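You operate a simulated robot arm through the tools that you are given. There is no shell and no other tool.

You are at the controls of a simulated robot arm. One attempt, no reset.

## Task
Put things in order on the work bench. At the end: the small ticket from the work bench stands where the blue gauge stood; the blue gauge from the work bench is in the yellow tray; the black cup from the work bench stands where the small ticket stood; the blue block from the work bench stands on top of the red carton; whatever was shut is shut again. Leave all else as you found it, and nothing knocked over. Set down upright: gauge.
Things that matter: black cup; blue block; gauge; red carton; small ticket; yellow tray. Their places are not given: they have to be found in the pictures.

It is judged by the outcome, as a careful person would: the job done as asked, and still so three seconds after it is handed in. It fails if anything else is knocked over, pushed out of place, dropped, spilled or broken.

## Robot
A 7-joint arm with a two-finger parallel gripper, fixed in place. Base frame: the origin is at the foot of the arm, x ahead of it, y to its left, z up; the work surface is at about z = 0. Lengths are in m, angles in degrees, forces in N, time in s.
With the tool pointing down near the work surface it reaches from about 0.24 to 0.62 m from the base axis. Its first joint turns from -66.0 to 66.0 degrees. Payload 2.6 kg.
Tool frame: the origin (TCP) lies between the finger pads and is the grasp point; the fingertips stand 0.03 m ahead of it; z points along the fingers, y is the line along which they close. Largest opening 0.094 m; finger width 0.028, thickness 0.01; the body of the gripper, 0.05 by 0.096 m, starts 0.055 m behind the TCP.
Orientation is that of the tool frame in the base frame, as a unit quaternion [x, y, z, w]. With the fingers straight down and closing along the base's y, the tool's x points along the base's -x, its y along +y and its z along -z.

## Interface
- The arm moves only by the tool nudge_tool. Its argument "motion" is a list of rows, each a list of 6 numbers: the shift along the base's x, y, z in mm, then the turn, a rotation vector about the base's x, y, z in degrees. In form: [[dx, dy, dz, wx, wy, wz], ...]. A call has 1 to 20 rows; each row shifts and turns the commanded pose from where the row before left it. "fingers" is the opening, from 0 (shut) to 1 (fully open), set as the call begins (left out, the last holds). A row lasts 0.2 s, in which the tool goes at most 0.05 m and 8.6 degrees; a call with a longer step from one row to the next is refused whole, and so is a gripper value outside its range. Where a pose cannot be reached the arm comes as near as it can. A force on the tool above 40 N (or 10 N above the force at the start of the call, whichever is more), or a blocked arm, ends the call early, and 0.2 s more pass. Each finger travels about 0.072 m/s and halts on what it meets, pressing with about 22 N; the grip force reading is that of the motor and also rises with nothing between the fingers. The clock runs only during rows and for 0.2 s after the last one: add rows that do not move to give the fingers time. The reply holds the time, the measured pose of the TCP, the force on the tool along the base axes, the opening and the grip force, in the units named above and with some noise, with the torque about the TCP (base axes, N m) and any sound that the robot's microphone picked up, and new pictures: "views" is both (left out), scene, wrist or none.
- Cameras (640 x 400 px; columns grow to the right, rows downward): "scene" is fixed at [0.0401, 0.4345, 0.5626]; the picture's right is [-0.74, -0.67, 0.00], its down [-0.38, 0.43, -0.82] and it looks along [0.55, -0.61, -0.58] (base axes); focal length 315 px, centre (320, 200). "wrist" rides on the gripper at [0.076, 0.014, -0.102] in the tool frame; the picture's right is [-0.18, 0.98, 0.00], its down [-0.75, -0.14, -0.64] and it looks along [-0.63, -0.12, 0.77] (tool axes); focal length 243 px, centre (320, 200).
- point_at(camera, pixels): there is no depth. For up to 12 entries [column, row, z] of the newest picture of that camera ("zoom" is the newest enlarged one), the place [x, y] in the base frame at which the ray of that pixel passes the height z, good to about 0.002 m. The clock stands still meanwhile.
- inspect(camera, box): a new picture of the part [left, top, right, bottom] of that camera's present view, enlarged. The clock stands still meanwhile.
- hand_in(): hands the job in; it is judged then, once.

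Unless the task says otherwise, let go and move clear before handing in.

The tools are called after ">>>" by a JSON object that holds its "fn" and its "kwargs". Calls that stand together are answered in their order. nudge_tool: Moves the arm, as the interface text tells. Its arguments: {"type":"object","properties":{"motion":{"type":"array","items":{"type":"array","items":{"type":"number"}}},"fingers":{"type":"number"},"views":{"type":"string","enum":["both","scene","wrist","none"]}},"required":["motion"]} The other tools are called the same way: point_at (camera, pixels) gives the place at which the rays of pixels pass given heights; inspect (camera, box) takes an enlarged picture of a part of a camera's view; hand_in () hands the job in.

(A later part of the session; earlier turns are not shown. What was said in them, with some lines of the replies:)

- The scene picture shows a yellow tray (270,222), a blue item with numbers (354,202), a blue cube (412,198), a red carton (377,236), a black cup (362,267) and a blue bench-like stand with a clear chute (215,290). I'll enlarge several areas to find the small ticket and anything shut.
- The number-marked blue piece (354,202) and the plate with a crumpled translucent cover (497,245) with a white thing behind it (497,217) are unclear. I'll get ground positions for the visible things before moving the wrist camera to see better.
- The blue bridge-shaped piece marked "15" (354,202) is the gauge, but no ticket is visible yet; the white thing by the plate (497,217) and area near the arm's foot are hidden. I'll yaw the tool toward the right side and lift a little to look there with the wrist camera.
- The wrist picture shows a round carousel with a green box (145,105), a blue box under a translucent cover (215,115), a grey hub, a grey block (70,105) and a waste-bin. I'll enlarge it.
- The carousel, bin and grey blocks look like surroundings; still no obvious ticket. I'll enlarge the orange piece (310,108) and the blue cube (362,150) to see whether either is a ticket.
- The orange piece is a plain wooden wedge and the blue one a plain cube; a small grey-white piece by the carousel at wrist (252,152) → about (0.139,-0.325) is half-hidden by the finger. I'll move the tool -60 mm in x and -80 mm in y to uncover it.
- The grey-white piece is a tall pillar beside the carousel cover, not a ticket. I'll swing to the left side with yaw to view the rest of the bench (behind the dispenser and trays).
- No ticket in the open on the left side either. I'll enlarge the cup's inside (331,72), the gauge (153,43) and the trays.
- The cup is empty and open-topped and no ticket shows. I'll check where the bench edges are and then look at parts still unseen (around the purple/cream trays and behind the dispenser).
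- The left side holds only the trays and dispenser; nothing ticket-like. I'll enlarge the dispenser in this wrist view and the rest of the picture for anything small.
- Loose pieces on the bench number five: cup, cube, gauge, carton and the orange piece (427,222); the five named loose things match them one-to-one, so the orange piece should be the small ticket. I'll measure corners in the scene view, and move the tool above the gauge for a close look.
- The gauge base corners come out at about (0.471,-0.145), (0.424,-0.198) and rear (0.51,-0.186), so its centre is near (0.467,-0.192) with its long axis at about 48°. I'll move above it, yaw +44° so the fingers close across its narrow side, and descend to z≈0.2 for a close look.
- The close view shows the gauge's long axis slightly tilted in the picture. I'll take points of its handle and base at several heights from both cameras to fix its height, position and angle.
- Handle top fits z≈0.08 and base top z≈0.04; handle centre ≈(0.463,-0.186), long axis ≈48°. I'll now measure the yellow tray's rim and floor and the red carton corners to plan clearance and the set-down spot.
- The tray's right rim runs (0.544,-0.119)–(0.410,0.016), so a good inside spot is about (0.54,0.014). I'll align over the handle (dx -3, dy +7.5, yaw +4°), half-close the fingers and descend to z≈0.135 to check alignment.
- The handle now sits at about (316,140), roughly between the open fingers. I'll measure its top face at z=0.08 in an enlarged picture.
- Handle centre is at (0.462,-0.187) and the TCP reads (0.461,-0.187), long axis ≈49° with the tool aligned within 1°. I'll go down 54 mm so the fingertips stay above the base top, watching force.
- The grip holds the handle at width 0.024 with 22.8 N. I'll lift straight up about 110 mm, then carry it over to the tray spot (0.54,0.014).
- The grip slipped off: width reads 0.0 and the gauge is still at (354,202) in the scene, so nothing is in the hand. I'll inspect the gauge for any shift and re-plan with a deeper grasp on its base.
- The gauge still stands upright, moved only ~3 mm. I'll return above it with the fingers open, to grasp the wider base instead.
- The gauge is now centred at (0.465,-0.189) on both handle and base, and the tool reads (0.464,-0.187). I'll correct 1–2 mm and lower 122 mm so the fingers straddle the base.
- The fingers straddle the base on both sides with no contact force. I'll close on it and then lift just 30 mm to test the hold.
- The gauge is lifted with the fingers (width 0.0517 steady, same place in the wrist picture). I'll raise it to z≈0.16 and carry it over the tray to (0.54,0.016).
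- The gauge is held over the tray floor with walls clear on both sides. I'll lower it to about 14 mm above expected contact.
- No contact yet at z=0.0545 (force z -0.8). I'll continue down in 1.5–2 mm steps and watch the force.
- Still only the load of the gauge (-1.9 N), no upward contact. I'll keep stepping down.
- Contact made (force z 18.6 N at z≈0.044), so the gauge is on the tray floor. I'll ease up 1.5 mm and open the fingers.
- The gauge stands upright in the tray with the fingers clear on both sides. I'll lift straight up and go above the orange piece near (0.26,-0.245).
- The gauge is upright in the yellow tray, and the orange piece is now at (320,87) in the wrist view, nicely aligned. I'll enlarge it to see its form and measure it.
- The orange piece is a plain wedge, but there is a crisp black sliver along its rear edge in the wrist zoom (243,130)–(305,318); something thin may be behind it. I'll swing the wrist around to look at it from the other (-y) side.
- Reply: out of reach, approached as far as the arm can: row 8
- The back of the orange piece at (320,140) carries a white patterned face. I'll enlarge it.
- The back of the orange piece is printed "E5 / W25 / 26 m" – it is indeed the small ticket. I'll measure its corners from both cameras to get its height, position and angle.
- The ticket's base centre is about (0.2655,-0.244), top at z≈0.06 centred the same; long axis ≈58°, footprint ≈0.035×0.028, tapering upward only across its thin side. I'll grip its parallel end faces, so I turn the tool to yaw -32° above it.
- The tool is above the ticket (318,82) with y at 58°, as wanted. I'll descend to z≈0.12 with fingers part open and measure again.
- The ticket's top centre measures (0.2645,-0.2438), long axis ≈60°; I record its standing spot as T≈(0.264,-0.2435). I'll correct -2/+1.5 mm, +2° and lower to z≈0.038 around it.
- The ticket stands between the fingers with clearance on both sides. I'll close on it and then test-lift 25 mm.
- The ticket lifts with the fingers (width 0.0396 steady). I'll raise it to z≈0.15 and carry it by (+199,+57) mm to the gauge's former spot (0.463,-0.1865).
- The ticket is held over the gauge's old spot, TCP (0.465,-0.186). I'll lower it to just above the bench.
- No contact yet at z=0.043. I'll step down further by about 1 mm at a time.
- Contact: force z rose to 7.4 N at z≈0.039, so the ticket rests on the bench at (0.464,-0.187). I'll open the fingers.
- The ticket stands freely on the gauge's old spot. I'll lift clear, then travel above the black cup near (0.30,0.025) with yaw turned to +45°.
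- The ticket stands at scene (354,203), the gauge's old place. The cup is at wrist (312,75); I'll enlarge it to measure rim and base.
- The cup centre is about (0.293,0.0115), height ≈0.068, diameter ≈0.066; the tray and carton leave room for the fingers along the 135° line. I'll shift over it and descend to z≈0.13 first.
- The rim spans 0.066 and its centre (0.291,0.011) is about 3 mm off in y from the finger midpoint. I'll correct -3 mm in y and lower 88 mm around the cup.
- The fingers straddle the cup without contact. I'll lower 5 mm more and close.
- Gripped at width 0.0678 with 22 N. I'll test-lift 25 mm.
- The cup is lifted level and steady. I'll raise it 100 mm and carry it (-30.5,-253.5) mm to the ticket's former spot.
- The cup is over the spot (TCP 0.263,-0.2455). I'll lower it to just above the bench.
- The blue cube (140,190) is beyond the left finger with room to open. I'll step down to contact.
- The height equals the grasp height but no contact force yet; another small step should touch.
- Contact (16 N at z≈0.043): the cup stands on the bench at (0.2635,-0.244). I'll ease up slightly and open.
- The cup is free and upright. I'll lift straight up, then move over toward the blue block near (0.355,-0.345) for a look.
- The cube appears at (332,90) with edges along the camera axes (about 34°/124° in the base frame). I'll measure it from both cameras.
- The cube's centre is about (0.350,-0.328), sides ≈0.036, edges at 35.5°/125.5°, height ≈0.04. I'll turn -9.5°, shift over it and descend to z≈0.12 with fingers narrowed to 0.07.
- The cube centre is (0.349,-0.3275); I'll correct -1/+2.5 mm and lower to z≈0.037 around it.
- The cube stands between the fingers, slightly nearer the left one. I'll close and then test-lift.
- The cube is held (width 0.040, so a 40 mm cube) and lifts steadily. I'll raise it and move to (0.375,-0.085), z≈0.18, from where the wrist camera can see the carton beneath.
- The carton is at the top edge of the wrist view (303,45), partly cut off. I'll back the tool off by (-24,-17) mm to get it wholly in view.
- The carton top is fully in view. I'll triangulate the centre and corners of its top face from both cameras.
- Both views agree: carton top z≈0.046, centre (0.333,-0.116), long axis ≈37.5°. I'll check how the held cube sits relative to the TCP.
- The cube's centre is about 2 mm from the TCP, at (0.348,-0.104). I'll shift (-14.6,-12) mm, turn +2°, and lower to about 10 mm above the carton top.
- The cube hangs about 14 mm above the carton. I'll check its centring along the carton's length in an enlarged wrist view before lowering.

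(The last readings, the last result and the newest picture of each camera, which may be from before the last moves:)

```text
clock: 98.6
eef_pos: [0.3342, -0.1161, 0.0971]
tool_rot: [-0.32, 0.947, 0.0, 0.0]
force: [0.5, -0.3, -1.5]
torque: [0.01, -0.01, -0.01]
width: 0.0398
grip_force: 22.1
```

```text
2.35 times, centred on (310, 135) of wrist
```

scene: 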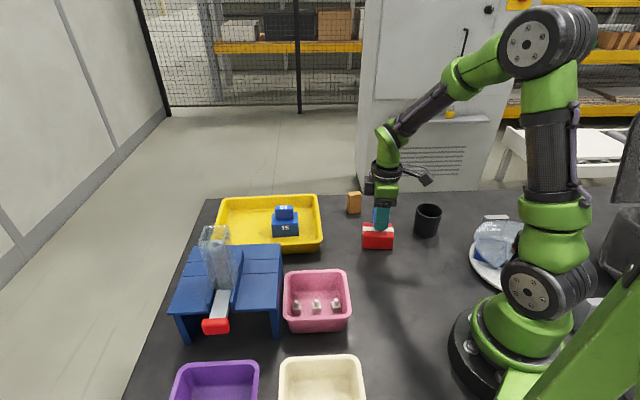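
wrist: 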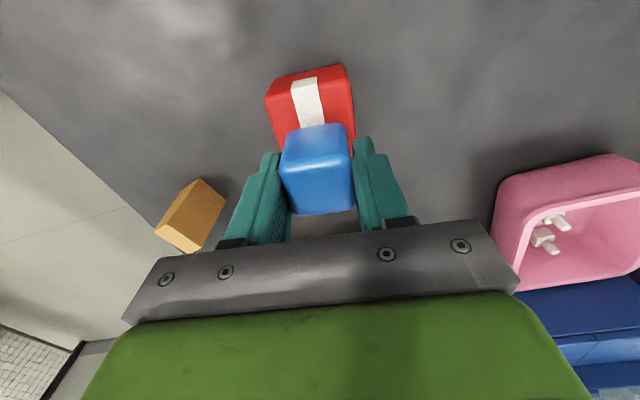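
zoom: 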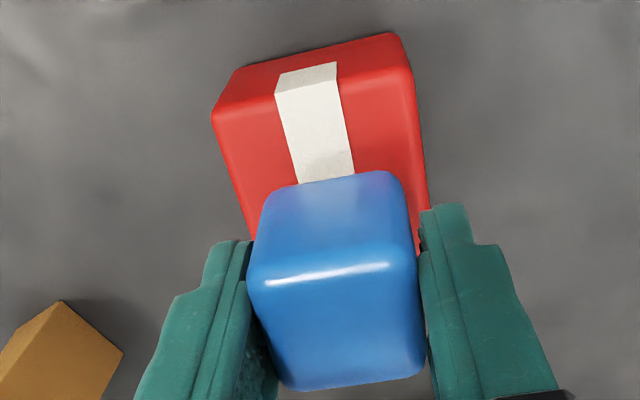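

>>> {"fn": "point_at", "kwargs": {"camera": "zoom", "pixels": [[212, 115, 0.046], [408, 75, 0.046], [276, 96, 0.046], [339, 82, 0.046], [265, 193, 0.06], [395, 172, 0.06], [250, 270, 0.1], [417, 240, 0.1], [425, 365, 0.1], [290, 390, 0.1]]}}

>>> {"fn": "point_at", "kwargs": {"camera": "scene", "pixels": [[363.3, 223, 0.046], [392.2, 224, 0.046], [394.3, 237.6, 0.046], [363, 237, 0.046], [378.3, 230, 0.046]]}}

```text
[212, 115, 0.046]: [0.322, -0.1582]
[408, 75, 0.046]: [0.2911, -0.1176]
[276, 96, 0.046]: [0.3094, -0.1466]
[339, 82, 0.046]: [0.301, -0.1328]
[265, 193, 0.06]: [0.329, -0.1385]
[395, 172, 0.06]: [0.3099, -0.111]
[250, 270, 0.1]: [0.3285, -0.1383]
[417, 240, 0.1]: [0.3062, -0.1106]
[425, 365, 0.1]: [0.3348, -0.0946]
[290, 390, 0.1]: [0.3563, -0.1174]
```

```text
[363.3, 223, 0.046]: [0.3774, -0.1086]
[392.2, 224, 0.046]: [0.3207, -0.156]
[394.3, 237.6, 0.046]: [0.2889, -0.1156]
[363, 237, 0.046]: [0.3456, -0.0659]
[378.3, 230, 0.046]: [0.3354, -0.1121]
```

Cube centre ≈(0.333,-0.114) and carton centre ≈(0.334,-0.114): well centred. I'll lower in small steps until contact.

>>> {"fn": "nudge_tool", "kwargs": {"motion": [[0, 0, -4, 0, 0, 0], [0, 0, -3, 0, 0, 0], [0, 0, -2, 0, 0, 0], [0, 0, 0, 0, 0, 0]], "views": "none"}}

>>> {"fn": "nudge_tool", "kwargs": {"motion": [[0, 0, -1.2, 0, 0, 0], [0, 0, 0, 0, 0, 0]], "views": "none"}}

>>> {"fn": "nudge_tool", "kwargs": {"motion": [[0, 0, -1.2, 0, 0, 0], [0, 0, 0, 0, 0, 0]], "views": "none"}}

```text
clock: 99.6
eef_pos: [0.3336, -0.1145, 0.0872]
tool_rot: [-0.322, 0.947, 0.0, 0.0]
force: [-0.7, 0.2, 0.0]
torque: [0.0, 0.01, -0.02]
width: 0.0395
grip_force: 22.3
```

```text
clock: 100.2
eef_pos: [0.3339, -0.1152, 0.0867]
tool_rot: [-0.32, 0.947, -0.001, 0.0]
force: [0.0, -0.6, -0.7]
torque: [-0.02, -0.01, -0.02]
width: 0.0398
grip_force: 21.9
```

```text
clock: 100.8
eef_pos: [0.3342, -0.1148, 0.0867]
tool_rot: [-0.32, 0.947, 0.0, 0.001]
force: [-0.8, 0.3, -0.6]
torque: [-0.01, 0.02, 0.02]
width: 0.0397
grip_force: 22.0
```

No contact yet at z≈0.086; I'll continue in 1 mm steps.

>>> {"fn": "nudge_tool", "kwargs": {"motion": [[0, 0, -1, 0, 0, 0], [0, 0, 0, 0, 0, 0]], "views": "none"}}

>>> {"fn": "nudge_tool", "kwargs": {"motion": [[0, 0, -1, 0, 0, 0], [0, 0, 0, 0, 0, 0]], "views": "none"}}

>>> {"fn": "inspect", "kwargs": {"camera": "scene", "box": [340, 190, 415, 260]}}

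```text
clock: 101.4
eef_pos: [0.3342, -0.1161, 0.0849]
tool_rot: [-0.321, 0.947, 0.0, 0.001]
force: [-0.1, -0.3, -0.3]
torque: [-0.02, 0.0, 0.01]
width: 0.0397
grip_force: 21.9
```

```text
clock: 102.0
eef_pos: [0.3354, -0.1146, 0.0845]
tool_rot: [-0.321, 0.947, 0.0, 0.0]
force: [-0.2, 0.2, -0.8]
torque: [0.02, -0.02, -0.04]
width: 0.0395
grip_force: 22.0
```

```text
5.71 times, centred on (378, 225) of scene
```

zoom: 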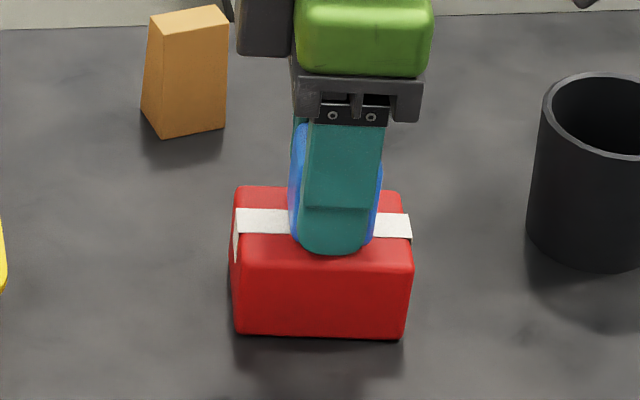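

The cube is still free and appears ~3–4 mm toward the carton's right end (scene zoom 293–372 versus carton 235–412). I'll shift it (+2,+2) mm and keep stepping down.

>>> {"fn": "nudge_tool", "kwargs": {"motion": [[1, 1, 0, 0, 0, 0], [1, 1, 0, 0, 0, 0], [0, 0, -1, 0, 0, 0], [0, 0, 0, 0, 0, 0]], "views": "none"}}

>>> {"fn": "nudge_tool", "kwargs": {"motion": [[0, 0, -0.8, 0, 0, 0], [0, 0, 0, 0, 0, 0]], "views": "none"}}

```text
clock: 103.0
eef_pos: [0.338, -0.1136, 0.083]
tool_rot: [-0.321, 0.947, 0.0, -0.001]
force: [-0.4, -0.6, -0.3]
torque: [0.0, 0.0, -0.04]
width: 0.0397
grip_force: 22.0
```

```text
clock: 103.6
eef_pos: [0.3367, -0.1127, 0.0822]
tool_rot: [-0.32, 0.947, -0.001, 0.001]
force: [0.4, 0.8, 1.7]
torque: [-0.01, -0.01, 0.02]
width: 0.0398
grip_force: 22.1
```

Force z turned to +1.7 N at z≈0.082, so contact has begun. One more small step to confirm.

>>> {"fn": "nudge_tool", "kwargs": {"motion": [[0, 0, -0.5, 0, 0, 0], [0, 0, 0, 0, 0, 0]], "views": "both"}}

```text
clock: 104.2
eef_pos: [0.3384, -0.1142, 0.0815]
tool_rot: [-0.321, 0.947, 0.001, 0.0]
force: [-1.6, 1.0, 5.7]
torque: [0.02, 0.05, -0.01]
width: 0.0399
grip_force: 21.8
```

scene: 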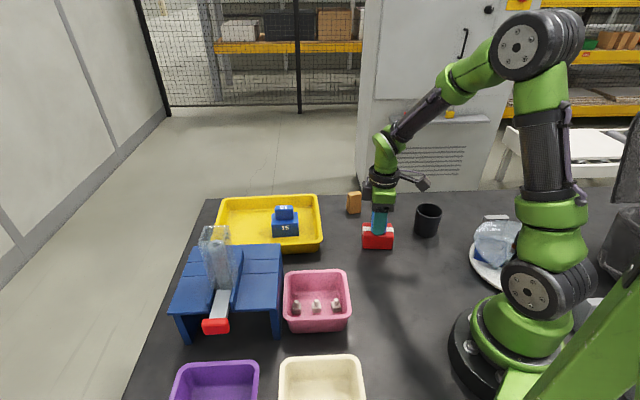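
wrist: 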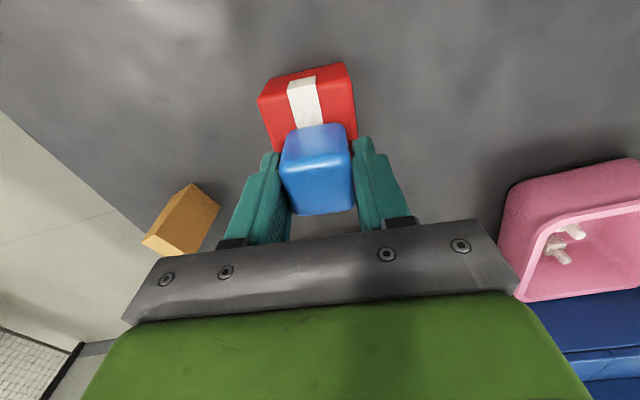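

Contact is firm (5.7 N) with the cube resting on the carton. I'll open the fingers to 0.7 and look.

>>> {"fn": "nudge_tool", "kwargs": {"motion": [[0, 0, 0.3, 0, 0, 0], [0, 0, 0, 0, 0, 0], [0, 0, 0, 0, 0, 0]], "fingers": 0.7, "views": "both"}}

>>> {"fn": "nudge_tool", "kwargs": {"motion": [[0, 0, 10, 0, 0, 0], [0, 0, 20, 0, 0, 0], [0, 0, 30, 0, 0, 0], [0, 0, 35, 0, 0, 0], [0, 0, 35, 0, 0, 0], [0, 0, 20, 0, 0, 0], [0, 0, 0, 0, 0, 0]], "views": "both"}}

```text
clock: 105.0
eef_pos: [0.3375, -0.1134, 0.0821]
tool_rot: [-0.321, 0.947, 0.0, 0.0]
force: [0.1, 1.1, -0.2]
torque: [-0.01, 0.01, 0.0]
width: 0.0658
grip_force: 0.1
```

scene: 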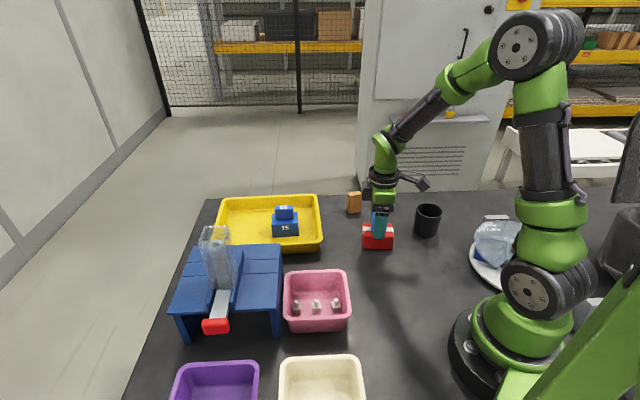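
wrist: 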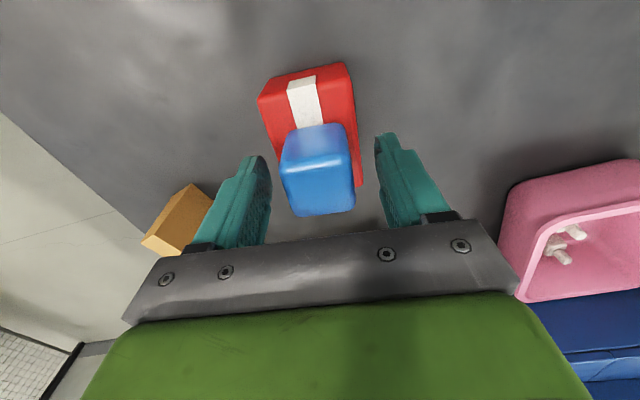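

```text
clock: 106.6
eef_pos: [0.3365, -0.1139, 0.2331]
tool_rot: [-0.32, 0.947, -0.001, 0.0]
force: [0.1, 0.1, 0.3]
torque: [0.03, 0.02, 0.04]
width: 0.066
grip_force: 0.1
```

scene: 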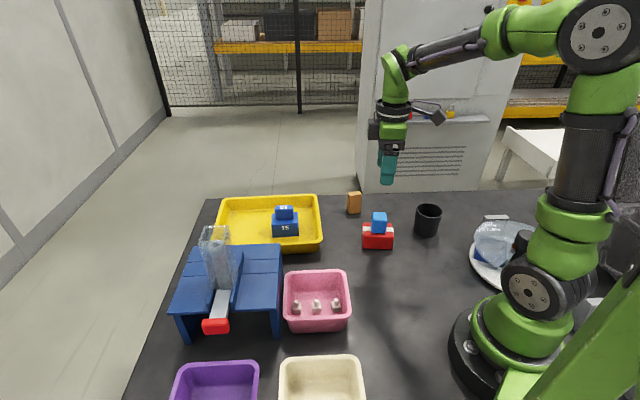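
wrist: 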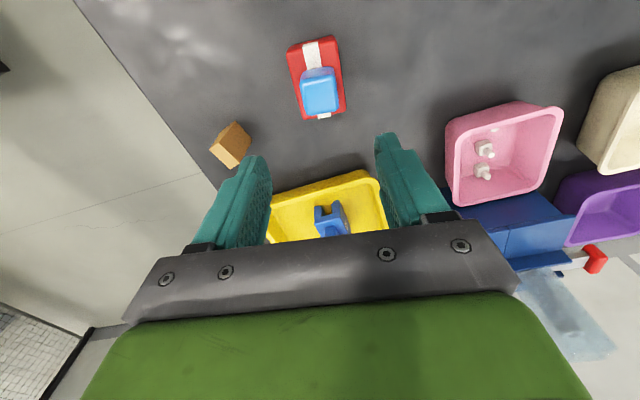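

The cube rests on the carton at (379,223), the ticket, cup and gauge stand in their new places. I'll verify with enlarged pictures.

>>> {"fn": "inspect", "kwargs": {"camera": "scene", "box": [340, 180, 450, 260]}}

>>> {"fn": "inspect", "kwargs": {"camera": "scene", "box": [200, 185, 340, 270]}}

>>> {"fn": "inspect", "kwargs": {"camera": "wrist", "box": [200, 20, 400, 180]}}

```text
5.00 times, centred on (395, 220) of scene
```

zoom: 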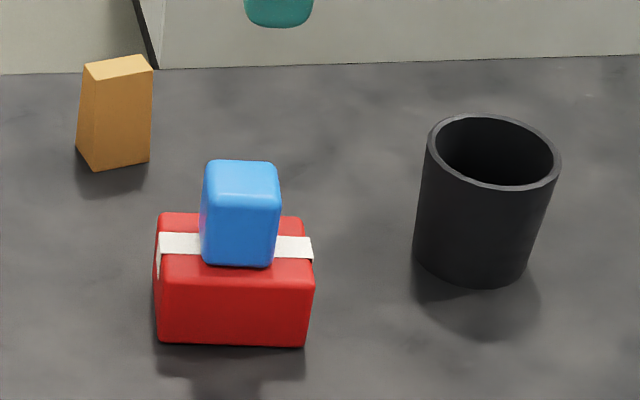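

```text
4.57 times, centred on (270, 228) of scene
```

zoom: 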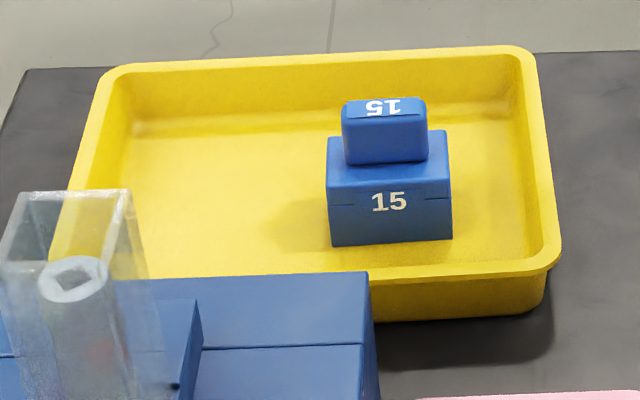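

```text
2.50 times, centred on (300, 100) of wrist
```

zoom: 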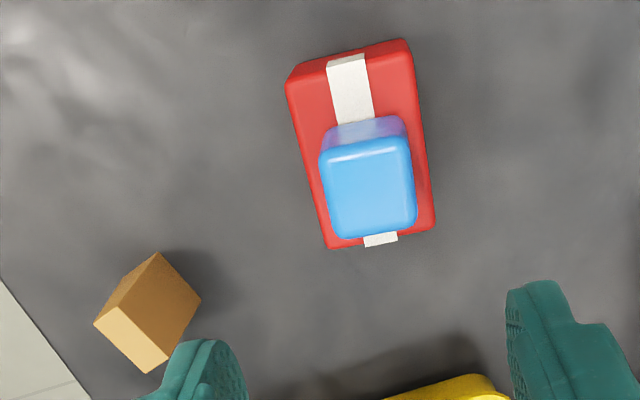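

All pieces stand upright: cube centred on the carton, gauge upright inside the tray. I'll check the ticket's and cup's ground positions against the recorded spots (0.463,-0.1865) and (0.264,-0.2435).

>>> {"fn": "point_at", "kwargs": {"camera": "scene", "pixels": [[349.6, 214.2, 0.0], [361, 212.4, 0.0], [346.2, 209.6, 0.0], [427.5, 229.5, 0.0], [413.8, 226.5, 0.0], [436.5, 230, 0.0], [425.5, 237.3, 0.0]]}}

>>> {"fn": "inspect", "kwargs": {"camera": "scene", "box": [150, 250, 400, 400]}}

```text
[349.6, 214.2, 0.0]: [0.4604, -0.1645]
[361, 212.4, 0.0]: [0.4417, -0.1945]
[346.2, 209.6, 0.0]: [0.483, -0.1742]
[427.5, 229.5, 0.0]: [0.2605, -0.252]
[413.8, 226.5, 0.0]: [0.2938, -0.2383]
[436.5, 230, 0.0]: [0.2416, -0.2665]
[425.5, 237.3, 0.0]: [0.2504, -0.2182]
```

```text
2.56 times, centred on (275, 325) of scene
```

zoom: 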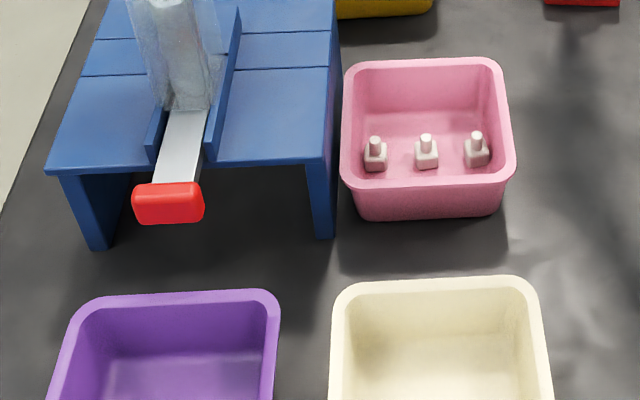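

The ticket's base centre measures (0.462,-0.184) against (0.463,-0.1865), the cup stands at about (0.264,-0.244), the gauge is upright in the tray and the cube sits on the carton. The trays, dispenser and pieces at (375,155), (426,152) and (476,150) are unchanged, and the hand is open and clear, so I hand in.

>>> {"fn": "hand_in", "kwargs": {}}

```text
The job is handed in.
```

The job is handed in, and every item is where you asked. The last pictures showed all four pieces upright and the arm clear above them.

- **Gauge:** it stands upright in the yellow tray. My first grip, on its handle, slipped as I lifted, so I gripped it by the base instead. It shifted about 3 mm on the bench and was not tipped.
- **Small ticket:** it stands where the gauge stood, within about 3 mm. I took the orange wedge to be the ticket because its back face is printed "E5 / W25 / 26 m".
- **Black cup:** it stands where the ticket stood, close to the recorded spot.
- **Blue block:** it rests on top of the red carton, roughly centred.

I opened nothing, so nothing needed shutting again. The other trays and their contents, the dispenser and the carousel were not touched.
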